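You operate a simulated robot arm through the tools that you are given. There is no shell and no other tool.

You run a simulated two-armed robot. Do the job below in one go: nothing can be reset, and whatever is moved stays where it is left.

JOB
Fetch the white bottle and stand it on the front of the steel counter. Then put the steel basket on the steel table away on the top of the wire rack. Then take the lid off the small jar on the top of the sealer table and lay it down there. Keep to this order. Set down upright: white bottle, steel basket.

Only the result counts: the job must be done as asked and must still hold three seconds after the hand-in. Knocking over, shifting, dropping, spilling or breaking anything else fails it. A push-on lid holds only when it is set on centred and level and pressed home; a screw cap is set on level and turned clockwise until tight.

ROBOT AND FRAMES
Two 7-joint arms with fingered hands on one trunk, on a base that moves. Base frame: it is fixed to the floor where the robot stands at the start and does not move with it; the origin is under the middle of the robot, x ahead of it, y to its left, z up; the surface under the hand at the start is at about z = 0.86. Readings come in m, degrees, newtons and seconds.
The left shoulder is at the start at [0.07, 0.166, 1.018], the right one opposite. With the tool pointing down near the work surface each hand reaches from about 0.44 to 0.96 m from the robot's upright axis, wherever it stands, measured 20 degrees to its own side. Places, roughly: small jar [-3.5, -1.25, 1]; steel basket [-5.5, -5.5, 1]; steel counter [-1.7, 2.3, 0.8]; top of the wire rack (24x24 cm) [-5.38, 0.26, 0.88]. Payload 4.1 kg a hand.
The tool frame of a hand sits at the grasp point between the pads (the TCP): z along the fingers, y along the line on which they close. The tips reach 0.032 m beyond it. The gripper opens to 0.108 m; its body begins 0.038 m behind the TCP. The gripper is a hand of 4 fingers: y runs from the thumb to the fingers, the wrist lies at [-0.016, -0.108, -0.186] in the tool frame, and closing takes about 1.5 s.
Orientation is that of the tool frame in the base frame, as a unit quaternion [x, y, z, w]. With the fingers straight down and the wrist toward the robot, the tool's x, y and z point along [0, 1, 0], [1, 0, 0] and [0, 0, -1] of the base frame.

CONTROLS
- The arms move only by the tool step_arm. It takes "left_plan", "right_plan" or both (then of equal length, played together; a hand with none holds still); each is a list of rows, each an object of numbers (a shift or turn left out is 0, a gripper value left out holds the last): "claw": the finger opening in m, from 0 to 0.108; "x", "y", "z": the shift along the base's x, y, z in m; "ax", "ay", "az": the turn, a rotation vector about the base's x, y, z in degrees. In form: [{"claw": .., "x": .., "y": .., "z": .., "ax": .., "ay": .., "az": ..}, ...]. A call has 1 to 20 rows; each row is the pose to reach, as a shift and turn from the pose commanded when the call began. Rows are played at 5 a second. More than 0.05 m and 8.6 degrees between two rows, or a gripper value outside its range, and nothing of the call is played. Where a pose cannot be reached the arm comes as near as it can. A force on the tool above 40 N (or 10 N above the force at the start of the call, whichever is more), or a blocked arm, ends the call early, and 0.2 s more pass. The fingers move at their own pace (about 0.045 m/s each) and stop on an object; they squeeze with about 29 N. The grip force told is the motor's: it shows also when the fingers shut on nothing. Time passes only in rows, and 0.2 s behind the last, so rows that repeat a pose let the fingers close. The reply holds the time, the measured pose of the TCP, the force on the tool along the base axes, the opening and the grip force, in the units named above and with some noise, with the torque about the TCP (base axes, N m) and any sound that the robot's microphone picked up, and new pictures: "views" is both (left out), scene, wrist or none (wrist: the cameras of the hands that moved).
- Cameras (640 x 400 px; columns grow to the right, rows downward): "scene" is now at [0.1391, 0.0098, 1.2534]; the picture's right is [0.12, -0.99, 0.00], its down [-0.48, -0.06, -0.88] and it looks along [0.87, 0.11, -0.48] (base axes); focal length 249 px, centre (320, 200). "left" rides on the left gripper at [-0.064, -0.093, -0.132] in its tool frame; the picture's right is [-0.80, -0.28, 0.53], its down [0.55, -0.71, 0.45] and it looks along [0.25, 0.65, 0.72] (tool axes); focal length 247 px, centre (320, 200). "right" rides on the right gripper at [0.064, -0.093, -0.132] in its tool frame; the picture's right is [-0.80, 0.28, -0.53], its down [-0.55, -0.71, 0.45] and it looks along [-0.25, 0.65, 0.72] (tool axes); focal length 247 px, centre (320, 200). There is no depth. A picture from a camera that has moved, and an enlarged one, comes with that camera's place and axes in the base frame and with its lens.
- lift_body(by): slides the trunk up (or, below 0, down) by that many m; the arms and the scene camera ride with it, the base frame stays. It gives what a move gives, with no picture.
- steer(legs): drives the robot by 1 to 6 legs, each [ahead, left, turn to the left] in m, m and degrees, along the robot's own axes; the way and the turn of a leg run together, so that a leg with both is an arc; at most 1.5 m and 180 degrees a leg. The arms and the cameras ride along, it lands a little off, and it stops where it bumps. It gives what a move gives, and a new picture of the scene camera.
- set_grasp(shape, hand): the hand has 4 fingers and takes this shape, open, in about a second: jaw (thumb against the fingers, like two jaws); tri (thumb and two fingers); tip (a fingertip pinch); poke (one finger out to press); point (the index stretched); flat (the hand flat); cup (the hand cupped); fist (a fist). The gripper value then closes the fingers along that shape, each until it touches; the sizes above hold for jaw. It gives what a move gives, with no picture.
- turn_head(pan, tilt): turns the head with the scene camera to pan (to the left, within 86 degrees either way) and tilt (down, from -29 to 69), counted from straight ahead of the robot. It gives what a move gives, and a new picture of the scene camera.
- enlarge(camera, box): a new picture of the part [left, top, right, bottom] of that camera's present view, enlarged. The clock stands still meanwhile.
- finish_job(): hands the job in; it is judged then, once.

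Places have to be worked out from the pictures, the camera data and where the tool is seen. Open the grippers and draw the arms clear of the work before you hand the job in, unless the task says otherwise.

The tools are called after "Request:" as a command line: name --argument value ..., lists and objects as JSON in quotes. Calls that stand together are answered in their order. step_arm: Moves the arms, as the interface text tells. Its arguments: {"type":"object","properties":{"left_plan":{"type":"array"},"right_plan":{"type":"array"},"views":{"type":"string","enum":["both","scene","wrist","none"]}},"required":[]} The other tools are called the same way: lift_body (by) moves the trunk up or down; set_grasp (shape, hand) gives the hand a shape; steer (legs) drives the base; turn_head (pan, tilt) turns the head that bears the scene camera; enlarge (camera, box) takes an enlarged picture of a part of a camera's view; finish_job () hands the job in.

At the start:

```text
clock: 0.0
left_tcp_pos: [0.5954, 0.3157, 1.129]
left_tcp_rot: [0.708, 0.706, 0.0, 0.0]
left_force: [0.0, 0.0, 1.2]
left_moment: [0.01, 0.02, 0.0]
left_grip_width: 0.1075
left_gripper_force: 0.0
left_shape: jaw
right_tcp_pos: [0.5498, -0.1106, 1.1487]
right_tcp_rot: [0.708, 0.707, 0.001, 0.0]
right_force: [-0.8, 0.5, 0.4]
right_moment: [0.02, 0.0, -0.02]
right_grip_width: 0.1077
right_gripper_force: 0.1
right_shape: jaw
trunk travel left (down, up): [-0.525, 0.415]
robot x, y, heading: [-0.0004, 0.0, -0.1]
head pan, tilt (commanded): [7.2, 28.8]
```

scene: 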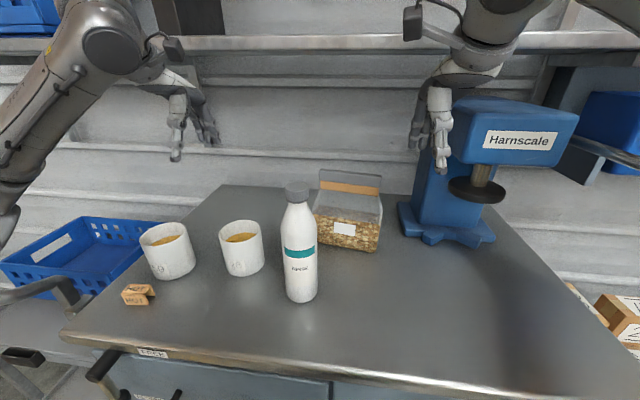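
right: 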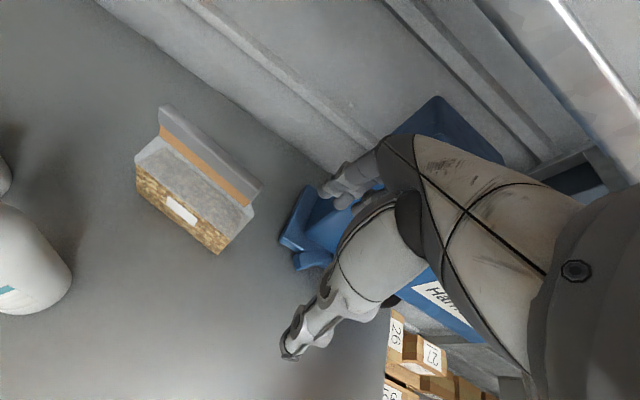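
left: 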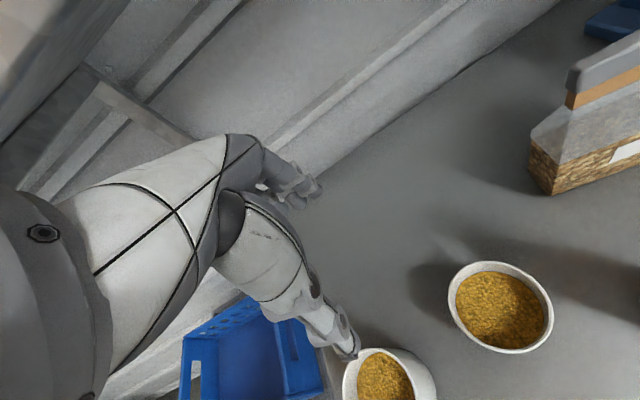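

The white bottle stands near the front of the table, at roughly [0.48, 0.09], about 0.22 m tall. I'll enlarge it for a closer look before planning the grasp.

Request:
enlarge --camera "scene" --box '[220, 160, 400, 320]'

Request:
enlarge --camera "right" --box '[0, 100, 200, 400]'

```text
2.50 times, centred on (310, 240) of scene
camera zoom: at [0.1391, 0.0098, 1.2534], right [0.12, -0.99, 0.0], down [-0.48, -0.06, -0.88], along [0.87, 0.11, -0.48], focal length 622 px, centre (345, 100)
```

zoom: 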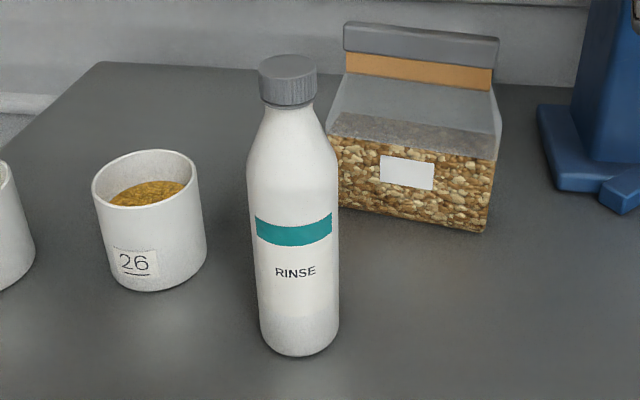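

```text
1.33 times, centred on (100, 250) of right
camera zoom: at [0.4579, -0.0453, 1.2795], right [0.28, -0.8, 0.53], down [-0.71, -0.55, -0.45], along [0.65, -0.25, -0.72], focal length 329 px, centre (613, 133)
```

zoom: 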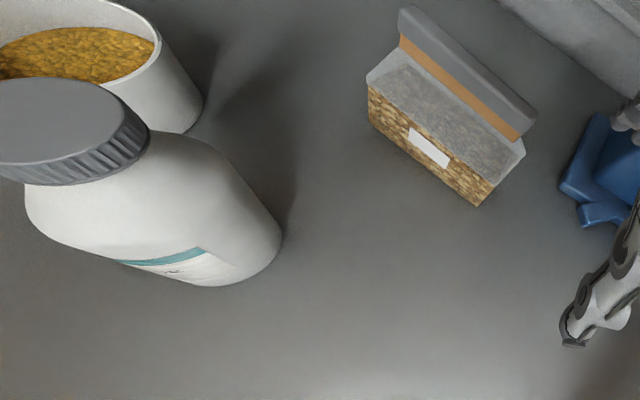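

The bottle is about 0.229 m tall with a 3.6 cm cap, centred near [0.475, 0.089] with its top near z 1.089. I'll raise the left hand and bring it over the bottle, staying above it so I can check the alignment.

Request:
step_arm --left_plan '[{"claw": 0.108, "z": 0.04}, {"x": -0.02, "y": -0.038, "z": 0.05}, {"x": -0.04, "y": -0.076, "z": 0.05}, {"x": -0.06, "y": -0.114, "z": 0.05}, {"x": -0.08, "y": -0.152, "z": 0.05}, {"x": -0.1, "y": -0.19, "z": 0.05}, {"x": -0.12, "y": -0.227, "z": 0.05}, {"x": -0.12, "y": -0.227, "z": 0.05}]' --views "both"

```text
clock: 1.8
left_tcp_pos: [0.4764, 0.0895, 1.1779]
left_tcp_rot: [0.706, 0.708, -0.001, 0.0]
left_force: [0.7, 1.1, -0.7]
left_moment: [-0.01, -0.02, 0.01]
left_grip_width: 0.1077
left_gripper_force: 0.1
left_shape: jaw
right_tcp_pos: [0.5509, -0.1091, 1.1477]
right_tcp_rot: [0.706, 0.708, -0.001, 0.001]
right_force: [-0.1, 0.9, -0.2]
right_moment: [0.0, -0.03, 0.02]
right_grip_width: 0.1075
right_gripper_force: 0.0
right_shape: jaw
trunk travel left (down, up): [-0.525, 0.415]
robot x, y, heading: [-0.0032, -0.0005, -0.2]
head pan, tilt (commanded): [7.2, 28.8]
camera scene: at [0.1393, 0.0109, 1.2534], right [0.12, -0.99, 0.0], down [-0.48, -0.06, -0.88], along [0.87, 0.11, -0.48], focal length 249 px, centre (320, 200)
camera left: at [0.3824, 0.0251, 1.3093], right [-0.28, -0.8, -0.53], down [-0.71, 0.55, -0.45], along [0.65, 0.25, -0.72], focal length 247 px, centre (320, 200)
```

scene: 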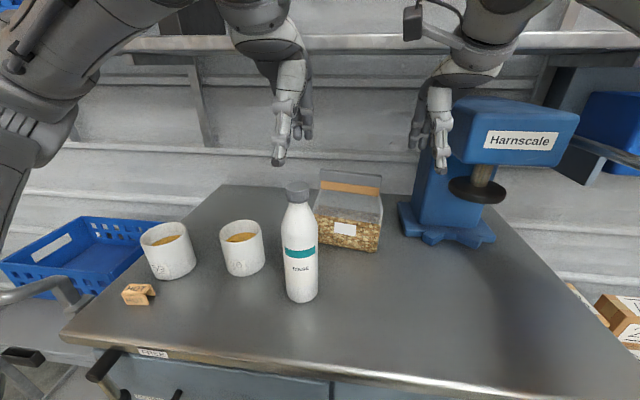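
left: 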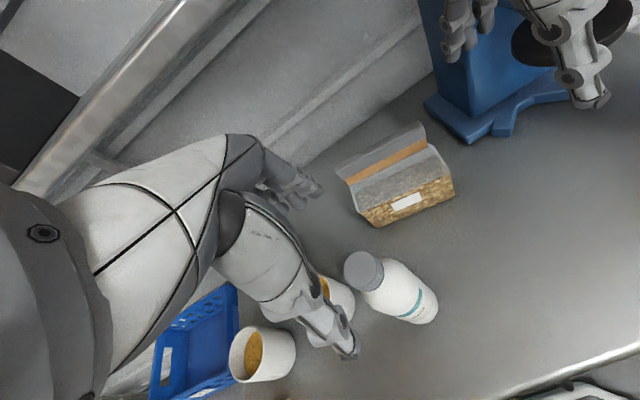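

Both cameras put the cap at about [0.477, 0.088], right under the TCP at [0.476, 0.0895]. I'll lower the hand so the pads sit level with the cap.

Request:
step_arm --left_plan '[{"claw": 0.108, "z": -0.03}, {"z": -0.06}, {"z": -0.08}, {"z": -0.096}, {"z": -0.096}]' --views "both"

```text
clock: 3.0
left_tcp_pos: [0.4744, 0.0895, 1.0824]
left_tcp_rot: [0.707, 0.707, 0.0, -0.001]
left_force: [0.1, 0.0, 0.7]
left_moment: [0.0, 0.01, -0.01]
left_grip_width: 0.1076
left_gripper_force: 0.1
left_shape: jaw
right_tcp_pos: [0.5505, -0.1096, 1.1479]
right_tcp_rot: [0.708, 0.707, 0.0, -0.001]
right_force: [-0.2, -0.2, 0.9]
right_moment: [-0.02, 0.01, 0.0]
right_grip_width: 0.1075
right_gripper_force: 0.2
right_shape: jaw
trunk travel left (down, up): [-0.525, 0.415]
robot x, y, heading: [0.0003, -0.0004, 0.2]
head pan, tilt (commanded): [7.2, 28.8]
camera scene: at [0.1389, 0.0095, 1.2535], right [0.12, -0.99, 0.0], down [-0.48, -0.06, -0.88], along [0.87, 0.11, -0.48], focal length 249 px, centre (320, 200)
camera left: at [0.3818, 0.0248, 1.214], right [-0.28, -0.8, -0.53], down [-0.71, 0.55, -0.45], along [0.65, 0.25, -0.72], focal length 247 px, centre (320, 200)
```

scene: 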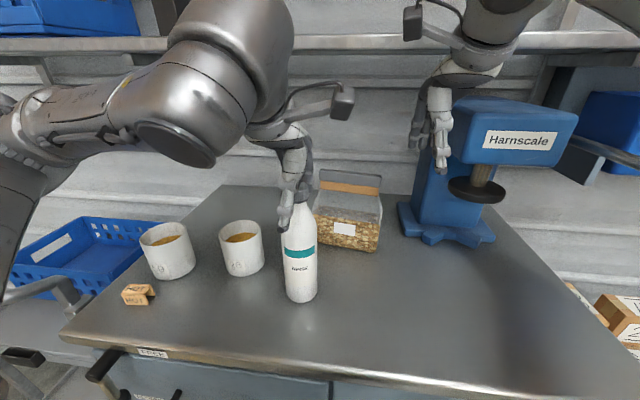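
left: 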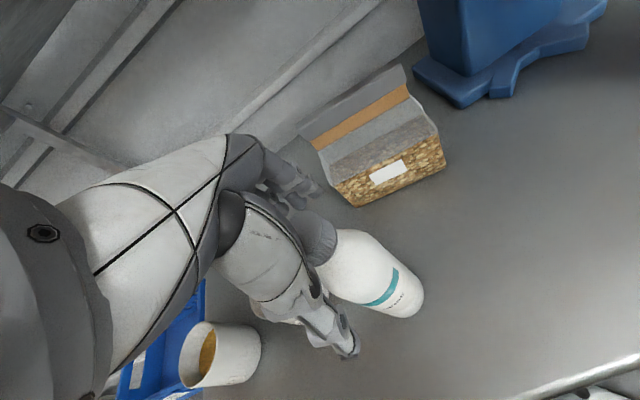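

The cap sits between the thumb and fingers, so I'll close the hand and see how wide the grip settles.

Request:
step_arm --left_plan '[{"claw": 0.06}, {"claw": 0.03}, {"claw": 0.0}, {"claw": 0.0}, {"claw": 0.0}, {"claw": 0.0}, {"claw": 0.0}, {"claw": 0.0}, {"claw": 0.0}]' --views "both"

```text
clock: 5.0
left_tcp_pos: [0.4756, 0.0895, 1.0836]
left_tcp_rot: [0.707, 0.707, 0.0, 0.0]
left_force: [1.9, 0.4, 4.4]
left_moment: [0.02, -0.28, -0.01]
left_grip_width: 0.0247
left_gripper_force: 28.9
left_shape: jaw
right_tcp_pos: [0.5502, -0.1109, 1.1478]
right_tcp_rot: [0.707, 0.708, 0.0, 0.0]
right_force: [0.7, 0.0, 0.8]
right_moment: [0.0, 0.01, 0.01]
right_grip_width: 0.1074
right_gripper_force: 0.0
right_shape: jaw
trunk travel left (down, up): [-0.525, 0.415]
robot x, y, heading: [-0.0051, 0.0026, 0.0]
head pan, tilt (commanded): [7.2, 28.8]
camera scene: at [0.1392, 0.0097, 1.2535], right [0.12, -0.99, 0.0], down [-0.48, -0.06, -0.88], along [0.87, 0.11, -0.48], focal length 249 px, centre (320, 200)
camera left: at [0.3821, 0.025, 1.2143], right [-0.28, -0.8, -0.53], down [-0.71, 0.55, -0.45], along [0.65, 0.25, -0.72], focal length 247 px, centre (320, 200)
```

scene: 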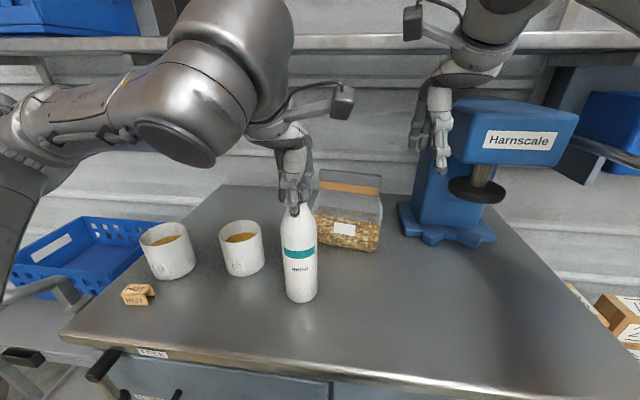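
left: 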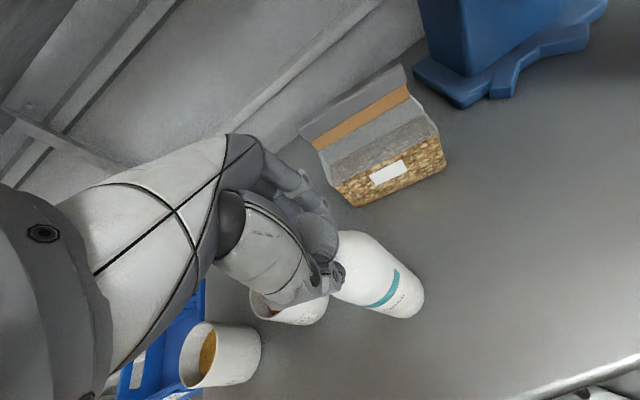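

The fingers stopped at 0.0247 m with the full grip force of 28.9 N, so they have hold of the cap. I'll lift a little to test it.

Request:
step_arm --left_plan '[{"z": 0.02}, {"z": 0.05}, {"z": 0.08}, {"z": 0.08}]' --views "both"

Request:
enlarge --camera "scene" --box '[220, 120, 400, 320]'

```text
clock: 6.0
left_tcp_pos: [0.4782, 0.0894, 1.1647]
left_tcp_rot: [0.707, 0.707, -0.001, 0.0]
left_force: [-0.2, 1.1, -3.9]
left_moment: [0.04, -0.02, -0.03]
left_grip_width: 0.0246
left_gripper_force: 28.6
left_shape: jaw
right_tcp_pos: [0.5509, -0.1093, 1.147]
right_tcp_rot: [0.707, 0.707, 0.0, 0.0]
right_force: [0.4, -0.1, -0.9]
right_moment: [-0.02, -0.03, -0.02]
right_grip_width: 0.1075
right_gripper_force: 0.0
right_shape: jaw
trunk travel left (down, up): [-0.525, 0.415]
robot x, y, heading: [0.0008, -0.0005, 0.1]
head pan, tilt (commanded): [7.2, 28.8]
camera scene: at [0.1398, 0.01, 1.2533], right [0.12, -0.99, 0.0], down [-0.48, -0.06, -0.88], along [0.87, 0.11, -0.48], focal length 249 px, centre (320, 200)
camera left: at [0.3845, 0.0253, 1.2964], right [-0.28, -0.8, -0.53], down [-0.71, 0.55, -0.45], along [0.65, 0.25, -0.72], focal length 247 px, centre (320, 200)
```

scene: 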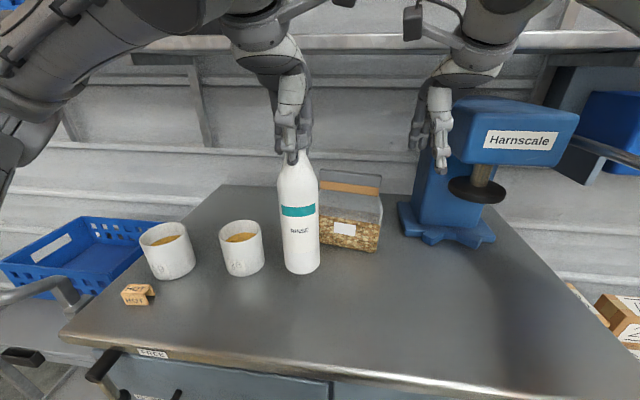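
left: 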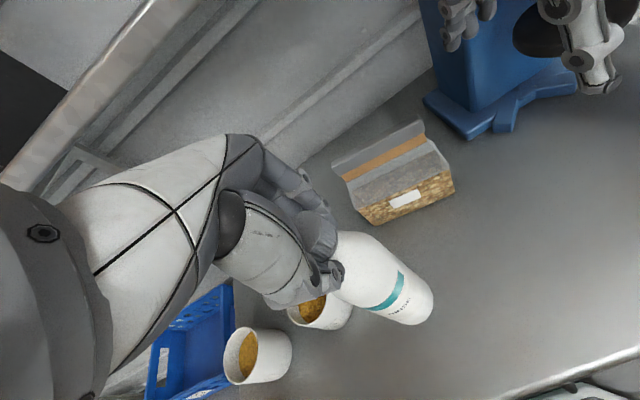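

```text
2.00 times, centred on (310, 220) of scene
camera zoom: at [0.1398, 0.01, 1.2533], right [0.12, -0.99, 0.0], down [-0.48, -0.06, -0.88], along [0.87, 0.11, -0.48], focal length 498 px, centre (340, 160)
```

zoom: 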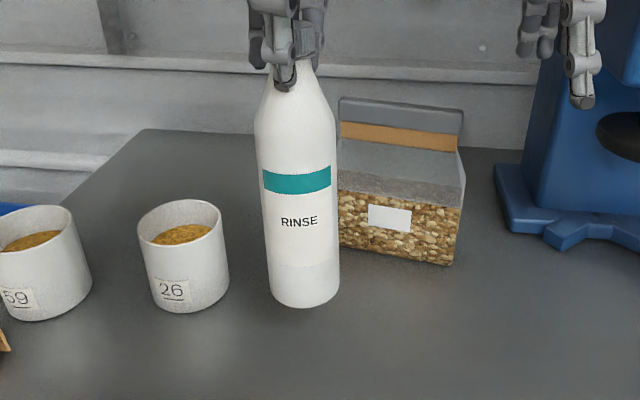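

The bottle lifted cleanly and hangs upright, weighing about 0.4 kg. I'll turn the head to survey the room before driving.

Request:
turn_head --pan 86 --tilt 15

Request:
turn_head --pan -86 --tilt 15

Request:
turn_head --pan 45 --tilt 20

```text
clock: 7.5
left_tcp_pos: [0.4788, 0.0891, 1.1653]
left_tcp_rot: [0.707, 0.707, -0.001, -0.002]
left_force: [-0.3, 0.0, -3.9]
left_moment: [-0.01, -0.01, 0.02]
left_grip_width: 0.0243
left_gripper_force: 28.9
left_shape: jaw
right_tcp_pos: [0.5499, -0.1099, 1.1474]
right_tcp_rot: [0.707, 0.707, -0.001, 0.0]
right_force: [0.5, -0.8, -0.3]
right_moment: [0.01, -0.02, 0.0]
right_grip_width: 0.1076
right_gripper_force: 0.0
right_shape: jaw
trunk travel left (down, up): [-0.525, 0.415]
robot x, y, heading: [0.003, 0.0013, 0.2]
head pan, tilt (commanded): [85.9, 15.0]
camera scene: at [0.056, 0.0916, 1.2757], right [1.0, -0.07, 0.0], down [-0.02, -0.26, -0.97], along [0.07, 0.96, -0.26], focal length 249 px, centre (320, 200)
```

scene: 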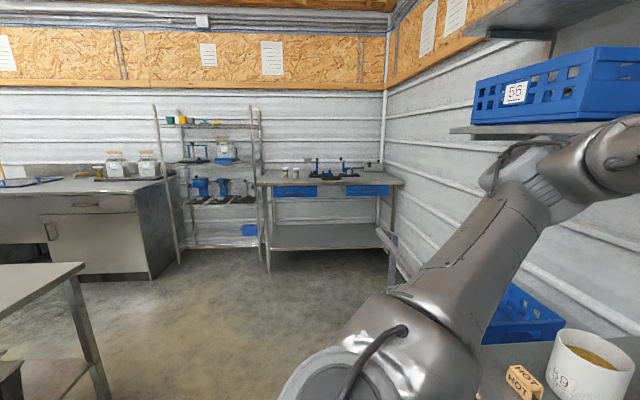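

```text
clock: 10.1
left_tcp_pos: [0.4775, 0.0891, 1.1645]
left_tcp_rot: [0.707, 0.707, -0.001, -0.001]
left_force: [0.2, -0.1, -4.2]
left_moment: [0.03, -0.01, -0.02]
left_grip_width: 0.0244
left_gripper_force: 28.9
left_shape: jaw
right_tcp_pos: [0.551, -0.11, 1.148]
right_tcp_rot: [0.707, 0.707, 0.0, 0.0]
right_force: [0.3, 0.2, 0.7]
right_moment: [-0.02, -0.03, -0.04]
right_grip_width: 0.1075
right_gripper_force: 0.1
right_shape: jaw
trunk travel left (down, up): [-0.525, 0.415]
robot x, y, heading: [-0.0004, -0.0011, 0.0]
head pan, tilt (commanded): [-85.9, 15.0]
camera scene: at [0.056, -0.0947, 1.2757], right [-1.0, -0.07, 0.0], down [-0.02, 0.26, -0.97], along [0.07, -0.96, -0.26], focal length 249 px, centre (320, 200)
```

scene: 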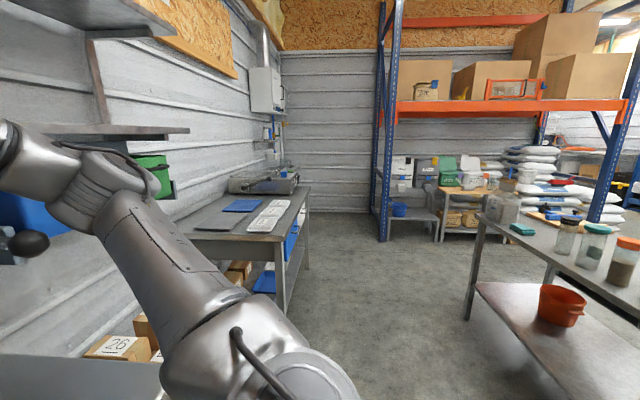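

```text
clock: 12.2
left_tcp_pos: [0.4779, 0.0896, 1.1646]
left_tcp_rot: [0.707, 0.707, -0.001, 0.0]
left_force: [0.0, -1.0, -4.6]
left_moment: [0.02, 0.01, -0.01]
left_grip_width: 0.0243
left_gripper_force: 28.1
left_shape: jaw
right_tcp_pos: [0.5501, -0.1104, 1.1466]
right_tcp_rot: [0.707, 0.707, -0.001, 0.0]
right_force: [0.2, 0.2, -0.5]
right_moment: [-0.01, -0.02, -0.04]
right_grip_width: 0.1074
right_gripper_force: 0.1
right_shape: jaw
trunk travel left (down, up): [-0.525, 0.415]
robot x, y, heading: [-0.0017, 0.0015, -0.3]
head pan, tilt (commanded): [45.0, 20.0]
camera scene: at [0.1152, 0.0643, 1.2675], right [0.71, -0.71, 0.0], down [-0.24, -0.24, -0.94], along [0.66, 0.66, -0.34], focal length 249 px, centre (320, 200)
```

scene: 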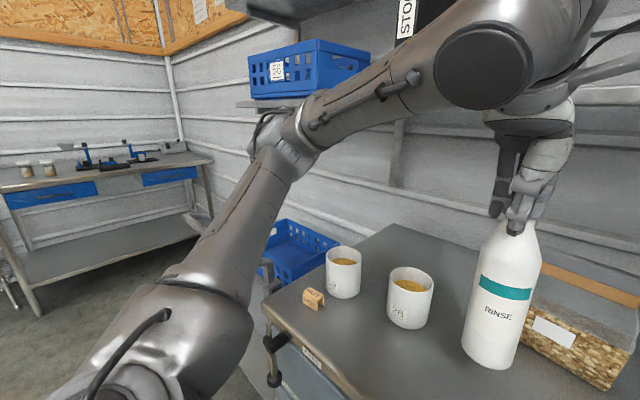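

The counter lies behind me to the left, with its front edge near y = 2, and a long island table runs behind me at about x < -0.69. I'll raise the trunk so the bottle clears the cups, back up a little and turn left in the aisle.

Request:
lift_body --by 0.12

Request:
steer --legs '[[-0.17, 0, 0], [0, 0, 45]]'

```text
clock: 13.7
left_tcp_pos: [0.4781, 0.0892, 1.2838]
left_tcp_rot: [0.707, 0.707, 0.0, -0.001]
left_force: [0.4, 0.4, -4.3]
left_moment: [0.0, -0.01, 0.03]
left_grip_width: 0.0243
left_gripper_force: 29.1
left_shape: jaw
right_tcp_pos: [0.5511, -0.1101, 1.267]
right_tcp_rot: [0.707, 0.707, 0.0, 0.0]
right_force: [-0.6, 0.2, -0.3]
right_moment: [0.01, -0.02, -0.02]
right_grip_width: 0.1076
right_gripper_force: 0.1
right_shape: jaw
trunk travel left (down, up): [-0.645, 0.295]
robot x, y, heading: [0.0031, -0.001, -0.2]
head pan, tilt (commanded): [45.0, 20.0]
```

```text
clock: 17.2
left_tcp_pos: [0.1052, 0.4002, 1.285]
left_tcp_rot: [0.384, 0.923, -0.001, -0.001]
left_force: [0.1, 0.1, -4.9]
left_moment: [0.02, 0.03, 0.01]
left_grip_width: 0.0243
left_gripper_force: 29.1
left_shape: jaw
right_tcp_pos: [0.298, 0.3105, 1.2669]
right_tcp_rot: [0.384, 0.923, 0.0, 0.0]
right_force: [0.3, 0.1, 0.0]
right_moment: [0.03, -0.01, -0.02]
right_grip_width: 0.1079
right_gripper_force: 0.0
right_shape: jaw
trunk travel left (down, up): [-0.645, 0.295]
robot x, y, heading: [-0.1678, 0.0006, 45.0]
head pan, tilt (commanded): [45.0, 20.0]
camera scene: at [-0.1353, 0.1273, 1.3875], right [1.0, 0.0, 0.0], down [0.0, -0.34, -0.94], along [0.0, 0.94, -0.34], focal length 249 px, centre (320, 200)
```

scene: 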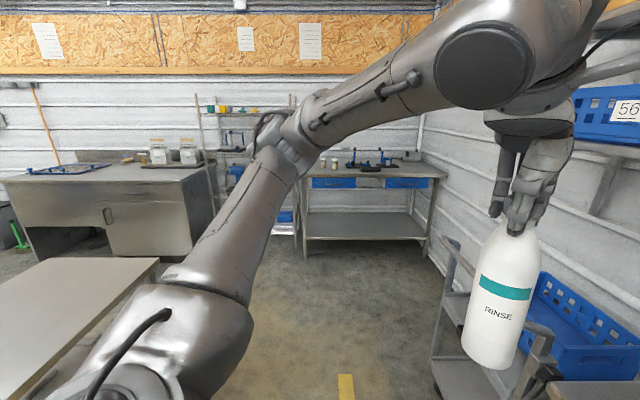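

The turn went well and the bottle still hangs upright. I'll turn the rest of the way to face +y, then look ahead and to the left.

Request:
steer --legs '[[0, 0, 45]]'

Request:
turn_head --pan 70 --tilt 25

Request:
turn_head --pan 20 --tilt 20

```text
clock: 19.7
left_tcp_pos: [-0.2537, 0.4784, 1.2845]
left_tcp_rot: [0.005, 1.0, -0.001, -0.001]
left_force: [0.6, -0.3, -4.9]
left_moment: [0.0, 0.0, -0.02]
left_grip_width: 0.0241
left_gripper_force: 29.1
left_shape: jaw
right_tcp_pos: [-0.0533, 0.5486, 1.2668]
right_tcp_rot: [0.006, 1.0, 0.0, 0.0]
right_force: [0.3, -0.7, 0.3]
right_moment: [0.01, 0.03, -0.03]
right_grip_width: 0.1075
right_gripper_force: 0.0
right_shape: jaw
trunk travel left (down, up): [-0.645, 0.295]
robot x, y, heading: [-0.1672, -0.0008, 89.2]
head pan, tilt (commanded): [45.0, 20.0]
camera scene: at [-0.236, 0.1157, 1.3875], right [0.71, 0.7, 0.0], down [0.24, -0.25, -0.94], along [-0.66, 0.67, -0.34], focal length 249 px, centre (320, 200)
```

scene: 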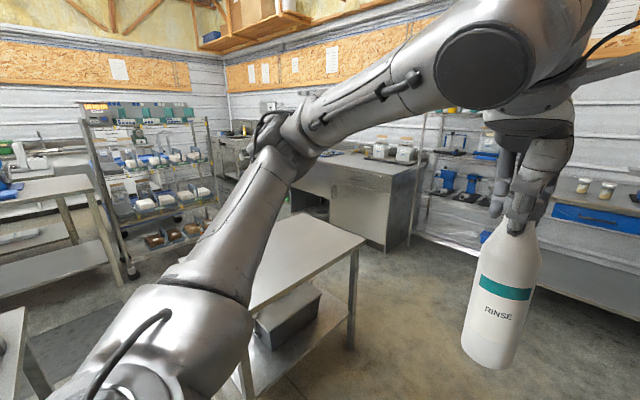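

```text
clock: 20.6
left_tcp_pos: [-0.2529, 0.4775, 1.2841]
left_tcp_rot: [0.005, 1.0, -0.001, 0.0]
left_force: [-0.2, 0.0, -4.4]
left_moment: [0.0, -0.01, -0.04]
left_grip_width: 0.0241
left_gripper_force: 29.7
left_shape: jaw
right_tcp_pos: [-0.0536, 0.55, 1.2668]
right_tcp_rot: [0.005, 1.0, 0.0, 0.0]
right_force: [0.2, -0.5, 0.3]
right_moment: [0.03, 0.01, 0.0]
right_grip_width: 0.1079
right_gripper_force: 0.0
right_shape: jaw
trunk travel left (down, up): [-0.645, 0.295]
robot x, y, heading: [-0.1736, -0.0046, 89.6]
head pan, tilt (commanded): [70.0, 25.0]
camera scene: at [-0.257, 0.0817, 1.3795], right [0.35, 0.94, 0.0], down [0.4, -0.15, -0.91], along [-0.85, 0.32, -0.42], focal length 249 px, centre (320, 200)
```

scene: 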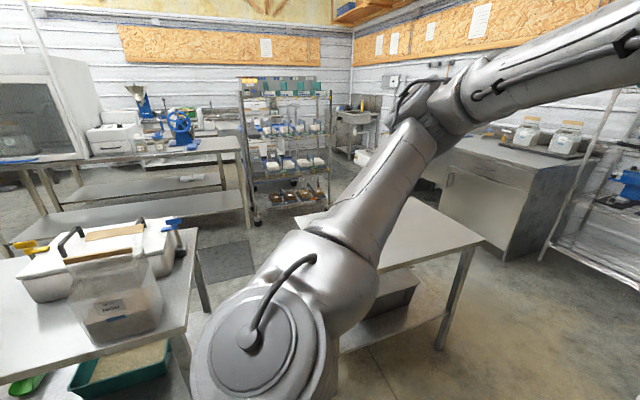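

```text
clock: 21.8
left_tcp_pos: [-0.254, 0.4785, 1.2846]
left_tcp_rot: [0.005, 1.0, -0.001, -0.001]
left_force: [-0.2, -0.3, -4.2]
left_moment: [0.0, -0.01, -0.01]
left_grip_width: 0.0241
left_gripper_force: 29.0
left_shape: jaw
right_tcp_pos: [-0.0537, 0.5486, 1.2677]
right_tcp_rot: [0.005, 1.0, -0.001, 0.0]
right_force: [1.0, 0.4, -0.5]
right_moment: [0.01, 0.03, 0.02]
right_grip_width: 0.1077
right_gripper_force: 0.0
right_shape: jaw
trunk travel left (down, up): [-0.645, 0.295]
robot x, y, heading: [-0.1726, -0.0021, 89.3]
head pan, tilt (commanded): [20.0, 20.0]
camera scene: at [-0.2019, 0.137, 1.3875], right [0.94, 0.33, 0.0], down [0.11, -0.32, -0.94], along [-0.31, 0.89, -0.34], focal length 249 px, centre (320, 200)
```

scene: 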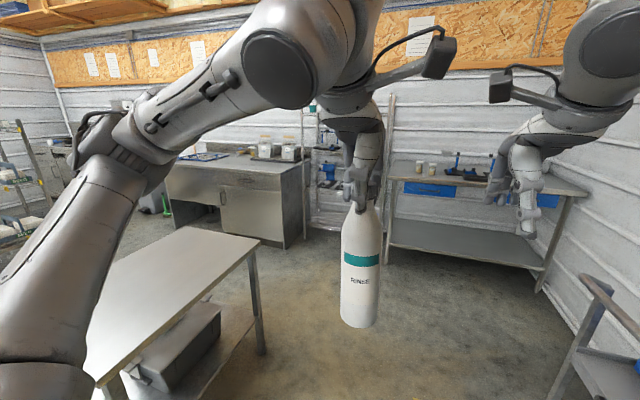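

The way ahead is clear: the empty table's corner is near [-0.75, 0.95] and the counter front is near y ≈ 2.1. I'll drive forward past the empty table and then strafe left toward the counter.

Request:
steer --legs '[[1.25, 0, 0]]'

Request:
turn_head --pan 50 --tilt 20

```text
clock: 28.0
left_tcp_pos: [-0.2511, 1.7171, 1.2838]
left_tcp_rot: [0.001, 1.0, 0.0, -0.001]
left_force: [-0.2, 0.1, -5.3]
left_moment: [0.03, 0.0, 0.0]
left_grip_width: 0.024
left_gripper_force: 28.6
left_shape: jaw
right_tcp_pos: [-0.0504, 1.7896, 1.2672]
right_tcp_rot: [0.001, 1.0, 0.001, 0.0]
right_force: [-0.5, 0.1, -0.2]
right_moment: [0.01, -0.02, 0.0]
right_grip_width: 0.1076
right_gripper_force: 0.1
right_shape: jaw
trunk travel left (down, up): [-0.645, 0.295]
robot x, y, heading: [-0.163, 1.2387, 89.9]
head pan, tilt (commanded): [20.0, 20.0]
camera scene: at [-0.1947, 1.3761, 1.3875], right [0.94, 0.34, 0.0], down [0.12, -0.32, -0.94], along [-0.32, 0.88, -0.34], focal length 249 px, centre (320, 200)
```

scene: 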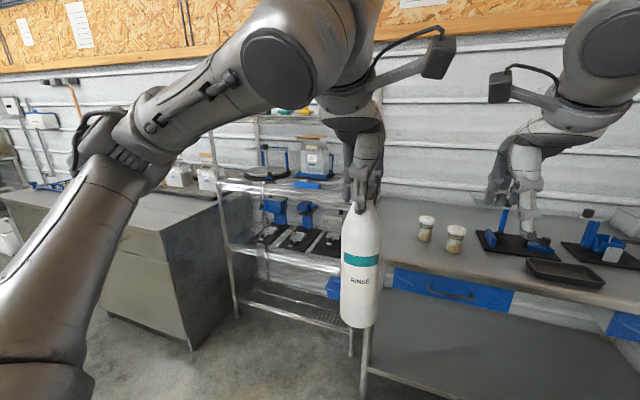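

```text
clock: 29.0
left_tcp_pos: [-0.2491, 1.7165, 1.2846]
left_tcp_rot: [0.0, 1.0, -0.001, 0.0]
left_force: [-0.6, -0.3, -5.4]
left_moment: [0.02, 0.0, -0.02]
left_grip_width: 0.0242
left_gripper_force: 28.5
left_shape: jaw
right_tcp_pos: [-0.0508, 1.7901, 1.2673]
right_tcp_rot: [0.001, 1.0, 0.0, 0.0]
right_force: [-0.5, 0.5, -1.0]
right_moment: [0.0, 0.05, 0.02]
right_grip_width: 0.1074
right_gripper_force: 0.0
right_shape: jaw
trunk travel left (down, up): [-0.645, 0.295]
robot x, y, heading: [-0.1608, 1.2351, 89.8]
head pan, tilt (commanded): [50.0, 20.0]
camera scene: at [-0.2341, 1.3486, 1.3876], right [0.65, 0.76, 0.0], down [0.26, -0.22, -0.94], along [-0.72, 0.61, -0.34], focal length 249 px, centre (320, 200)
```

scene: 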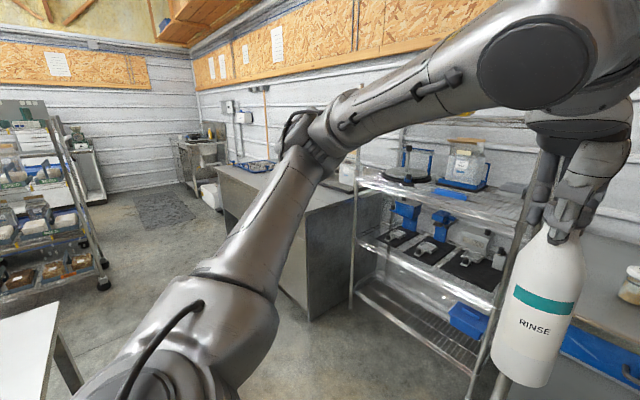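

The counter's front right corner stands at about [-1.33, 2.17], which matches the earlier estimate. I'll strafe left 1.4 m to stand in front of it.

Request:
steer --legs '[[0, 1.4, 0]]'

Request:
turn_head --pan 0 --tilt 28

```text
clock: 32.3
left_tcp_pos: [-0.7291, 1.7296, 1.2873]
left_tcp_rot: [0.019, 1.0, 0.002, 0.0]
left_force: [-0.9, -0.2, -3.5]
left_moment: [0.05, 0.04, -0.01]
left_grip_width: 0.0236
left_gripper_force: 29.2
left_shape: jaw
right_tcp_pos: [-0.5269, 1.797, 1.2721]
right_tcp_rot: [0.017, 1.0, 0.003, 0.002]
right_force: [-1.3, 0.1, 0.2]
right_moment: [0.04, -0.06, -0.03]
right_grip_width: 0.1076
right_gripper_force: 0.1
right_shape: jaw
trunk travel left (down, up): [-0.645, 0.295]
robot x, y, heading: [-0.6548, 1.2585, 88.2]
head pan, tilt (commanded): [50.0, 20.0]
stopped in leg 1: the robot was blocked; the commanded pose is now the measured one
camera scene: at [-0.7263, 1.3616, 1.3884], right [0.67, 0.74, 0.01], down [0.26, -0.22, -0.94], along [-0.7, 0.63, -0.34], focal length 249 px, centre (320, 200)
```

scene: 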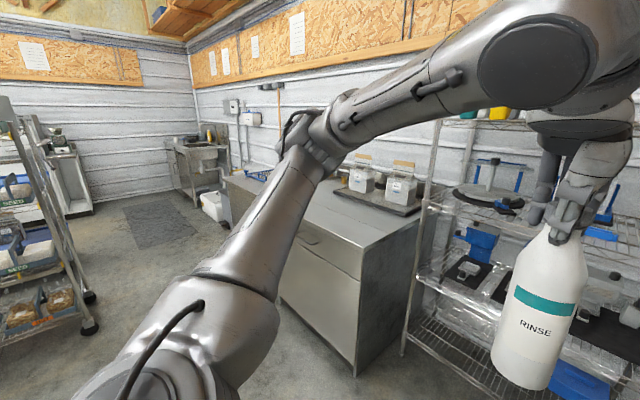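

```text
clock: 33.5
left_tcp_pos: [-0.7267, 1.7392, 1.2845]
left_tcp_rot: [0.018, 1.0, 0.0, 0.0]
left_force: [-0.7, 0.2, -3.5]
left_moment: [0.01, 0.03, -0.01]
left_grip_width: 0.0239
left_gripper_force: 29.1
left_shape: jaw
right_tcp_pos: [-0.5258, 1.8056, 1.2676]
right_tcp_rot: [0.016, 1.0, 0.0, 0.001]
right_force: [0.7, 0.0, -0.9]
right_moment: [0.0, -0.04, 0.04]
right_grip_width: 0.1075
right_gripper_force: 0.1
right_shape: jaw
trunk travel left (down, up): [-0.645, 0.295]
robot x, y, heading: [-0.6535, 1.259, 88.0]
head pan, tilt (commanded): [0.0, 28.0]
camera scene: at [-0.6516, 1.3999, 1.3746], right [1.0, -0.03, 0.0], down [-0.02, -0.47, -0.88], along [0.03, 0.88, -0.47], focal length 249 px, centre (320, 200)
```

scene: 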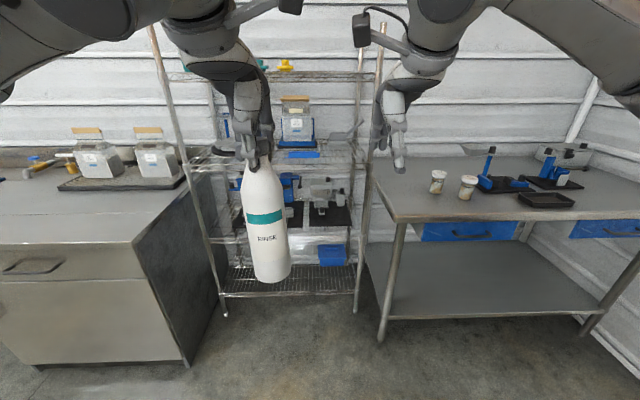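

The base bumped something on the left, most likely the empty table's corner, since my back edge is near y 0.93. I'll look down to the left before moving on.

Request:
turn_head --pan 86 --tilt 50

```text
clock: 35.1
left_tcp_pos: [-0.7265, 1.7397, 1.2847]
left_tcp_rot: [0.019, 1.0, 0.0, 0.0]
left_force: [0.4, 0.6, -4.3]
left_moment: [0.0, 0.01, 0.03]
left_grip_width: 0.0238
left_gripper_force: 28.8
left_shape: jaw
right_tcp_pos: [-0.5254, 1.8059, 1.2682]
right_tcp_rot: [0.017, 1.0, 0.0, 0.0]
right_force: [0.0, 0.5, 0.7]
right_moment: [-0.01, -0.01, 0.04]
right_grip_width: 0.1075
right_gripper_force: 0.1
right_shape: jaw
trunk travel left (down, up): [-0.645, 0.295]
robot x, y, heading: [-0.6548, 1.2606, 88.1]
head pan, tilt (commanded): [85.9, 50.0]
camera scene: at [-0.7306, 1.3165, 1.342], right [0.11, 0.99, 0.0], down [0.76, -0.08, -0.64], along [-0.64, 0.07, -0.77], focal length 249 px, centre (320, 200)
```

scene: 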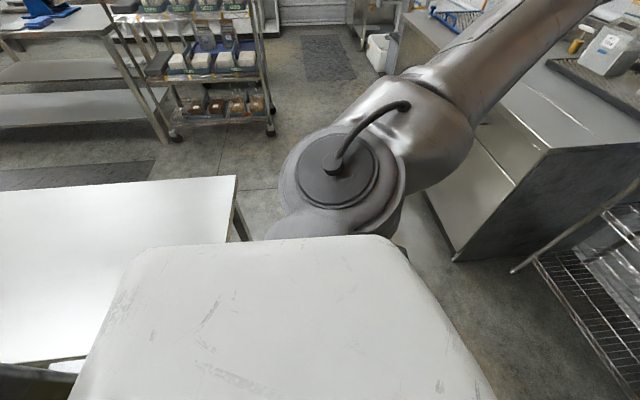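

The empty table's top is near z 0.76 and reaches y ≈ 1.1, so I clipped its corner. I'll move forward to y ≈ 1.5 and straighten up, then strafe left.

Request:
steer --legs '[[0.25, 0, 1.8]]'

Request:
steer --legs '[[0, 0.95, 0]]'

Request:
turn_head --pan 10 --tilt 40

```text
clock: 36.9
left_tcp_pos: [-0.7362, 1.9842, 1.2844]
left_tcp_rot: [0.003, 1.0, -0.001, 0.0]
left_force: [0.4, 0.6, -4.2]
left_moment: [-0.03, 0.04, -0.03]
left_grip_width: 0.0239
left_gripper_force: 29.1
left_shape: jaw
right_tcp_pos: [-0.537, 2.0572, 1.2691]
right_tcp_rot: [0.002, 1.0, 0.0, 0.0]
right_force: [-0.4, 0.2, 0.5]
right_moment: [0.02, -0.01, -0.01]
right_grip_width: 0.1077
right_gripper_force: 0.0
right_shape: jaw
trunk travel left (down, up): [-0.645, 0.295]
robot x, y, heading: [-0.6484, 1.5089, 89.9]
head pan, tilt (commanded): [85.9, 50.0]
camera scene: at [-0.7275, 1.5623, 1.342], right [0.07, 1.0, 0.0], down [0.76, -0.06, -0.64], along [-0.64, 0.05, -0.77], focal length 249 px, centre (320, 200)
```

scene: 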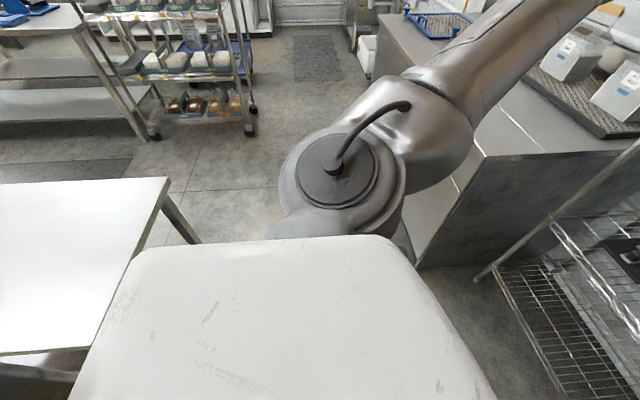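

```text
clock: 41.8
left_tcp_pos: [-1.6808, 1.9921, 1.2849]
left_tcp_rot: [0.006, 1.0, 0.0, 0.0]
left_force: [0.0, 0.4, -4.7]
left_moment: [0.0, -0.01, -0.01]
left_grip_width: 0.0241
left_gripper_force: 29.1
left_shape: jaw
right_tcp_pos: [-1.4821, 2.0633, 1.2676]
right_tcp_rot: [0.005, 1.0, -0.001, 0.0]
right_force: [-0.1, 1.1, -0.6]
right_moment: [-0.01, 0.0, -0.01]
right_grip_width: 0.1078
right_gripper_force: 0.0
right_shape: jaw
trunk travel left (down, up): [-0.645, 0.295]
robot x, y, heading: [-1.6, 1.5115, 89.4]
head pan, tilt (commanded): [85.9, 50.0]
camera scene: at [-1.6754, 1.57, 1.342], right [0.08, 1.0, 0.0], down [0.76, -0.06, -0.64], along [-0.64, 0.05, -0.77], focal length 249 px, centre (320, 200)
```

scene: 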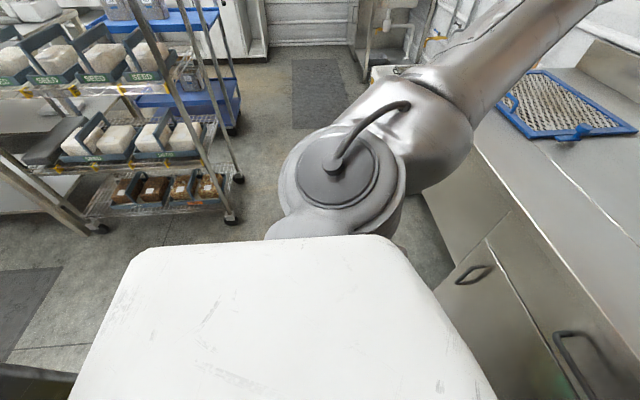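

```text
clock: 43.3
left_tcp_pos: [-1.6823, 1.992, 1.2853]
left_tcp_rot: [0.006, 1.0, 0.0, 0.0]
left_force: [0.9, -0.3, -4.4]
left_moment: [0.03, 0.02, 0.02]
left_grip_width: 0.0241
left_gripper_force: 28.8
left_shape: jaw
right_tcp_pos: [-1.4816, 2.0631, 1.2675]
right_tcp_rot: [0.003, 1.0, 0.0, 0.0]
right_force: [-0.6, 0.3, 0.3]
right_moment: [0.02, 0.0, -0.02]
right_grip_width: 0.1077
right_gripper_force: 0.0
right_shape: jaw
trunk travel left (down, up): [-0.645, 0.295]
robot x, y, heading: [-1.5967, 1.5163, 89.3]
head pan, tilt (commanded): [10.0, 40.0]
camera scene: at [-1.6127, 1.6476, 1.3561], right [0.99, 0.16, 0.0], down [0.11, -0.63, -0.77], along [-0.13, 0.76, -0.64], focal length 249 px, centre (320, 200)
```

scene: 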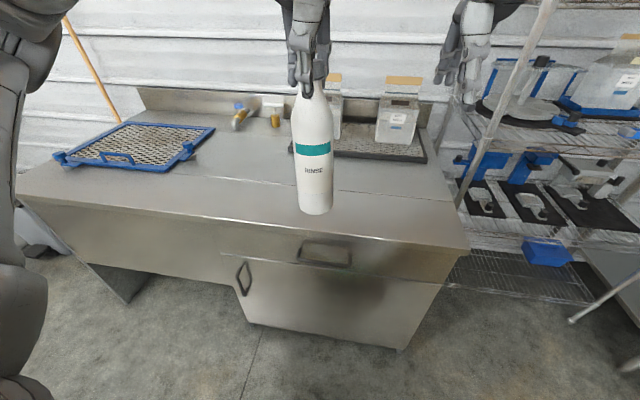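

I'm now in front of the counter, with its front edge at about y 2.17. I'll enlarge the counter top to find a clear spot on its front part.

Request:
enlarge --camera "scene" --box '[20, 70, 480, 357]'

Request:
enlarge --camera "scene" --box '[220, 140, 420, 265]'

```text
1.39 times, centred on (250, 214) of scene
camera zoom: at [-1.6127, 1.6476, 1.3561], right [0.99, 0.16, 0.0], down [0.11, -0.63, -0.77], along [-0.13, 0.76, -0.64], focal length 346 px, centre (417, 181)
```

zoom: 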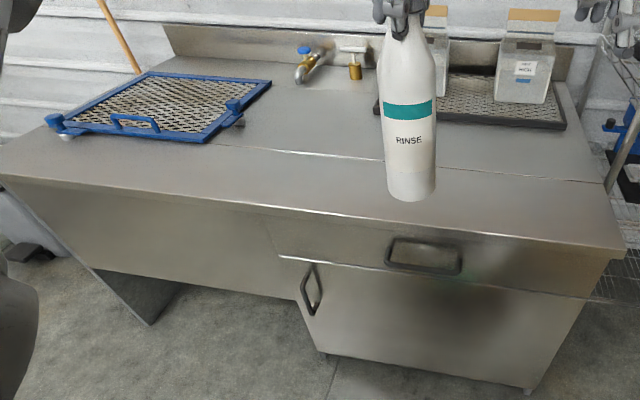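

```text
3.20 times, centred on (320, 202) of scene
camera zoom: at [-1.6127, 1.6476, 1.3561], right [0.99, 0.16, 0.0], down [0.11, -0.63, -0.77], along [-0.13, 0.76, -0.64], focal length 796 px, centre (320, 192)
```

zoom: 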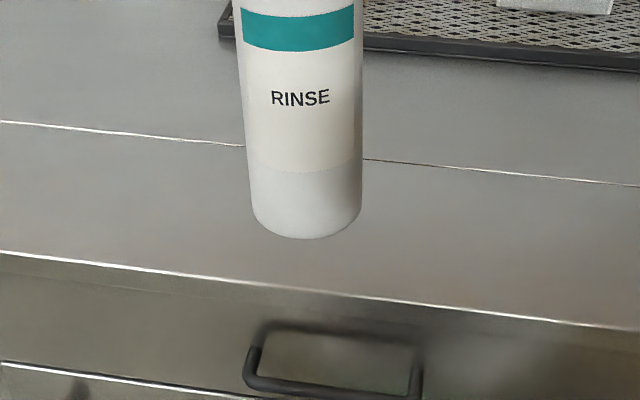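

The front strip between the front edge and the seam runs about y 2.165–2.375. I'll carry the bottle forward to y ≈ 2.26 and lower most of the way.

Request:
step_arm --left_plan '[{"y": 0.045}, {"y": 0.09}, {"y": 0.135}, {"y": 0.18}, {"y": 0.225}, {"y": 0.265}, {"y": 0.265, "z": -0.04}, {"y": 0.265, "z": -0.08}, {"y": 0.265, "z": -0.12}, {"y": 0.265, "z": -0.16}, {"y": 0.265, "z": -0.2}, {"y": 0.265, "z": -0.22}, {"y": 0.265, "z": -0.22}]' --views "both"

Request:
enlarge --camera "scene" --box '[200, 60, 420, 260]'

```text
clock: 46.1
left_tcp_pos: [-1.6807, 2.2576, 1.0657]
left_tcp_rot: [0.006, 1.0, 0.0, 0.0]
left_force: [-0.1, 0.7, -3.2]
left_moment: [0.01, 0.04, 0.02]
left_grip_width: 0.0237
left_gripper_force: 29.0
left_shape: jaw
right_tcp_pos: [-1.482, 2.064, 1.2675]
right_tcp_rot: [0.005, 1.0, 0.0, 0.0]
right_force: [0.0, 0.7, 0.6]
right_moment: [0.0, 0.03, -0.02]
right_grip_width: 0.1078
right_gripper_force: 0.1
right_shape: jaw
trunk travel left (down, up): [-0.645, 0.295]
robot x, y, heading: [-1.5954, 1.5159, 89.3]
head pan, tilt (commanded): [10.0, 40.0]
camera scene: at [-1.6127, 1.6478, 1.3561], right [0.99, 0.16, 0.0], down [0.11, -0.63, -0.77], along [-0.13, 0.76, -0.64], focal length 249 px, centre (320, 200)
camera left: at [-1.6186, 2.1633, 1.1969], right [0.79, -0.29, -0.53], down [-0.56, -0.7, -0.45], along [-0.24, 0.65, -0.72], focal length 247 px, centre (320, 200)
```

scene: 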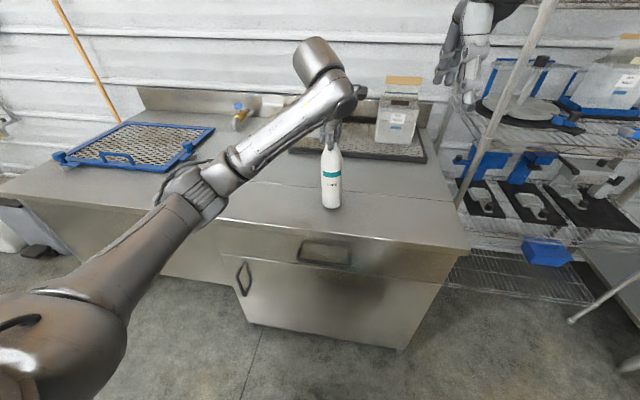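
left: 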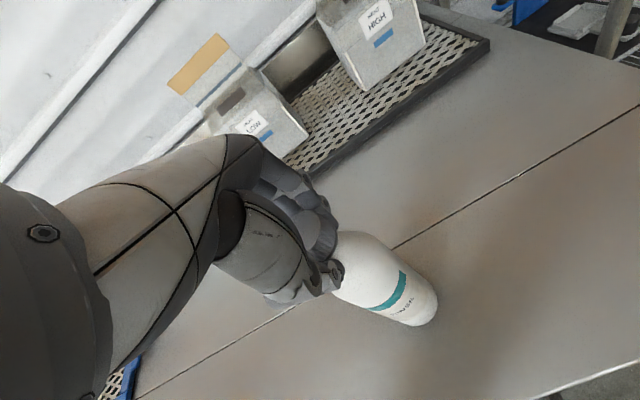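

```text
2.00 times, centred on (310, 160) of scene
camera zoom: at [-1.6127, 1.6478, 1.3561], right [0.99, 0.16, 0.0], down [0.11, -0.63, -0.77], along [-0.13, 0.76, -0.64], focal length 498 px, centre (340, 280)
```

zoom: 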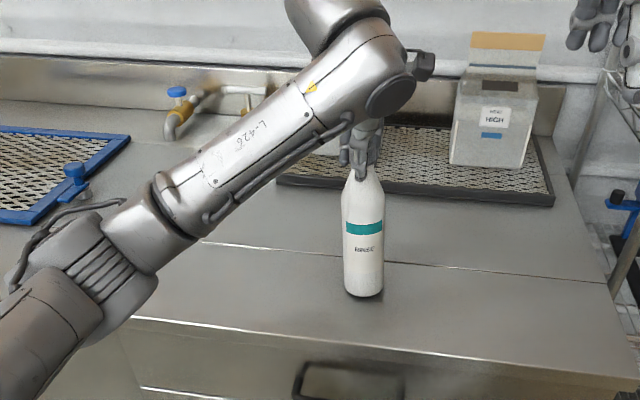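

The bottle hangs a few centimetres above the front strip. I'll lower in small steps, watching the force for contact.

Request:
step_arm --left_plan '[{"z": -0.008}, {"z": -0.016}, {"z": -0.022}, {"z": -0.027}, {"z": -0.032}, {"z": -0.036}, {"z": -0.036}]' --views "wrist"

Request:
enlarge --camera "scene" --box '[260, 110, 420, 260]'

```text
clock: 46.7
left_tcp_pos: [-1.6808, 2.2556, 1.063]
left_tcp_rot: [0.006, 1.0, 0.012, 0.005]
left_force: [-0.2, -3.0, 30.8]
left_moment: [-0.13, -0.01, -0.01]
left_grip_width: 0.0265
left_gripper_force: 29.3
left_shape: jaw
right_tcp_pos: [-1.4812, 2.0597, 1.2693]
right_tcp_rot: [0.005, 1.0, 0.001, -0.001]
right_force: [0.2, -0.8, -0.6]
right_moment: [-0.03, -0.01, -0.01]
right_grip_width: 0.1077
right_gripper_force: 0.1
right_shape: jaw
trunk travel left (down, up): [-0.645, 0.295]
robot x, y, heading: [-1.5964, 1.5125, 88.9]
head pan, tilt (commanded): [10.0, 40.0]
stopped in row 3 (left hand): the force on the tool passed its limit at 47 N (the readings are from after the stop); the commanded pose is now the measured one
camera left: at [-1.6184, 2.1589, 1.1931], right [0.8, -0.28, -0.53], down [-0.56, -0.69, -0.47], along [-0.23, 0.67, -0.7], focal length 247 px, centre (320, 200)
```

left: 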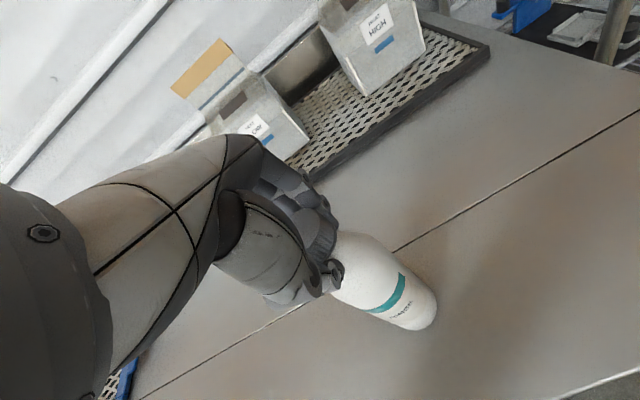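

```text
2.67 times, centred on (340, 185) of scene
camera zoom: at [-1.6121, 1.6452, 1.3566], right [0.99, 0.16, 0.0], down [0.1, -0.63, -0.77], along [-0.13, 0.76, -0.64], focal length 664 px, centre (267, 240)
```

zoom: 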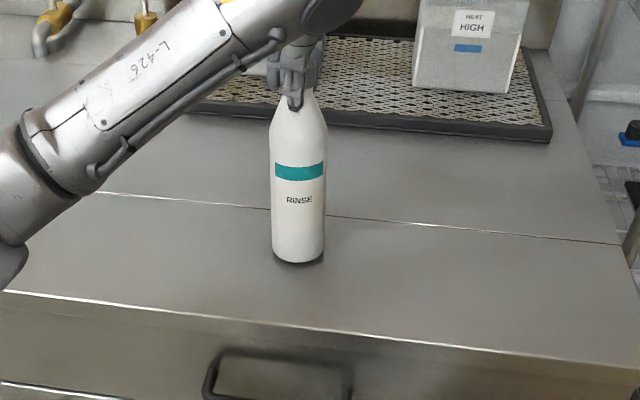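

Contact came at TCP z ≈ 1.063, so the counter top is at about z 0.84. The bottle stands upright in the front strip. I'll ease off the pressure and then open the hand.

Request:
step_arm --left_plan '[{"z": 0.003}, {"z": 0.004}, {"z": 0.004}]' --views "none"

```text
clock: 47.5
left_tcp_pos: [-1.6801, 2.2541, 1.0634]
left_tcp_rot: [0.006, 1.0, 0.009, 0.003]
left_force: [1.6, -0.5, 20.3]
left_moment: [0.16, -0.04, 0.02]
left_grip_width: 0.0262
left_gripper_force: 28.6
left_shape: jaw
right_tcp_pos: [-1.4807, 2.0607, 1.2692]
right_tcp_rot: [0.004, 1.0, 0.001, 0.0]
right_force: [-0.5, 0.5, 0.5]
right_moment: [0.01, -0.02, 0.01]
right_grip_width: 0.1077
right_gripper_force: 0.1
right_shape: jaw
trunk travel left (down, up): [-0.645, 0.295]
robot x, y, heading: [-1.5984, 1.5162, 89.4]
head pan, tilt (commanded): [10.0, 40.0]
```

It's still pressing with 20 N, so I'll ease up a bit more before opening.

Request:
step_arm --left_plan '[{"z": 0.003}, {"z": 0.006}, {"z": 0.006}]' --views "none"

```text
clock: 48.3
left_tcp_pos: [-1.6815, 2.2565, 1.0644]
left_tcp_rot: [0.006, 1.0, 0.005, 0.002]
left_force: [-0.3, -0.2, -3.1]
left_moment: [-0.03, 0.03, 0.01]
left_grip_width: 0.0257
left_gripper_force: 28.8
left_shape: jaw
right_tcp_pos: [-1.4822, 2.0629, 1.2666]
right_tcp_rot: [0.005, 1.0, 0.0, 0.0]
right_force: [-0.4, 0.3, 0.2]
right_moment: [-0.01, -0.01, 0.0]
right_grip_width: 0.1075
right_gripper_force: 0.0
right_shape: jaw
trunk travel left (down, up): [-0.645, 0.295]
robot x, y, heading: [-1.5981, 1.5152, 89.3]
head pan, tilt (commanded): [10.0, 40.0]
```

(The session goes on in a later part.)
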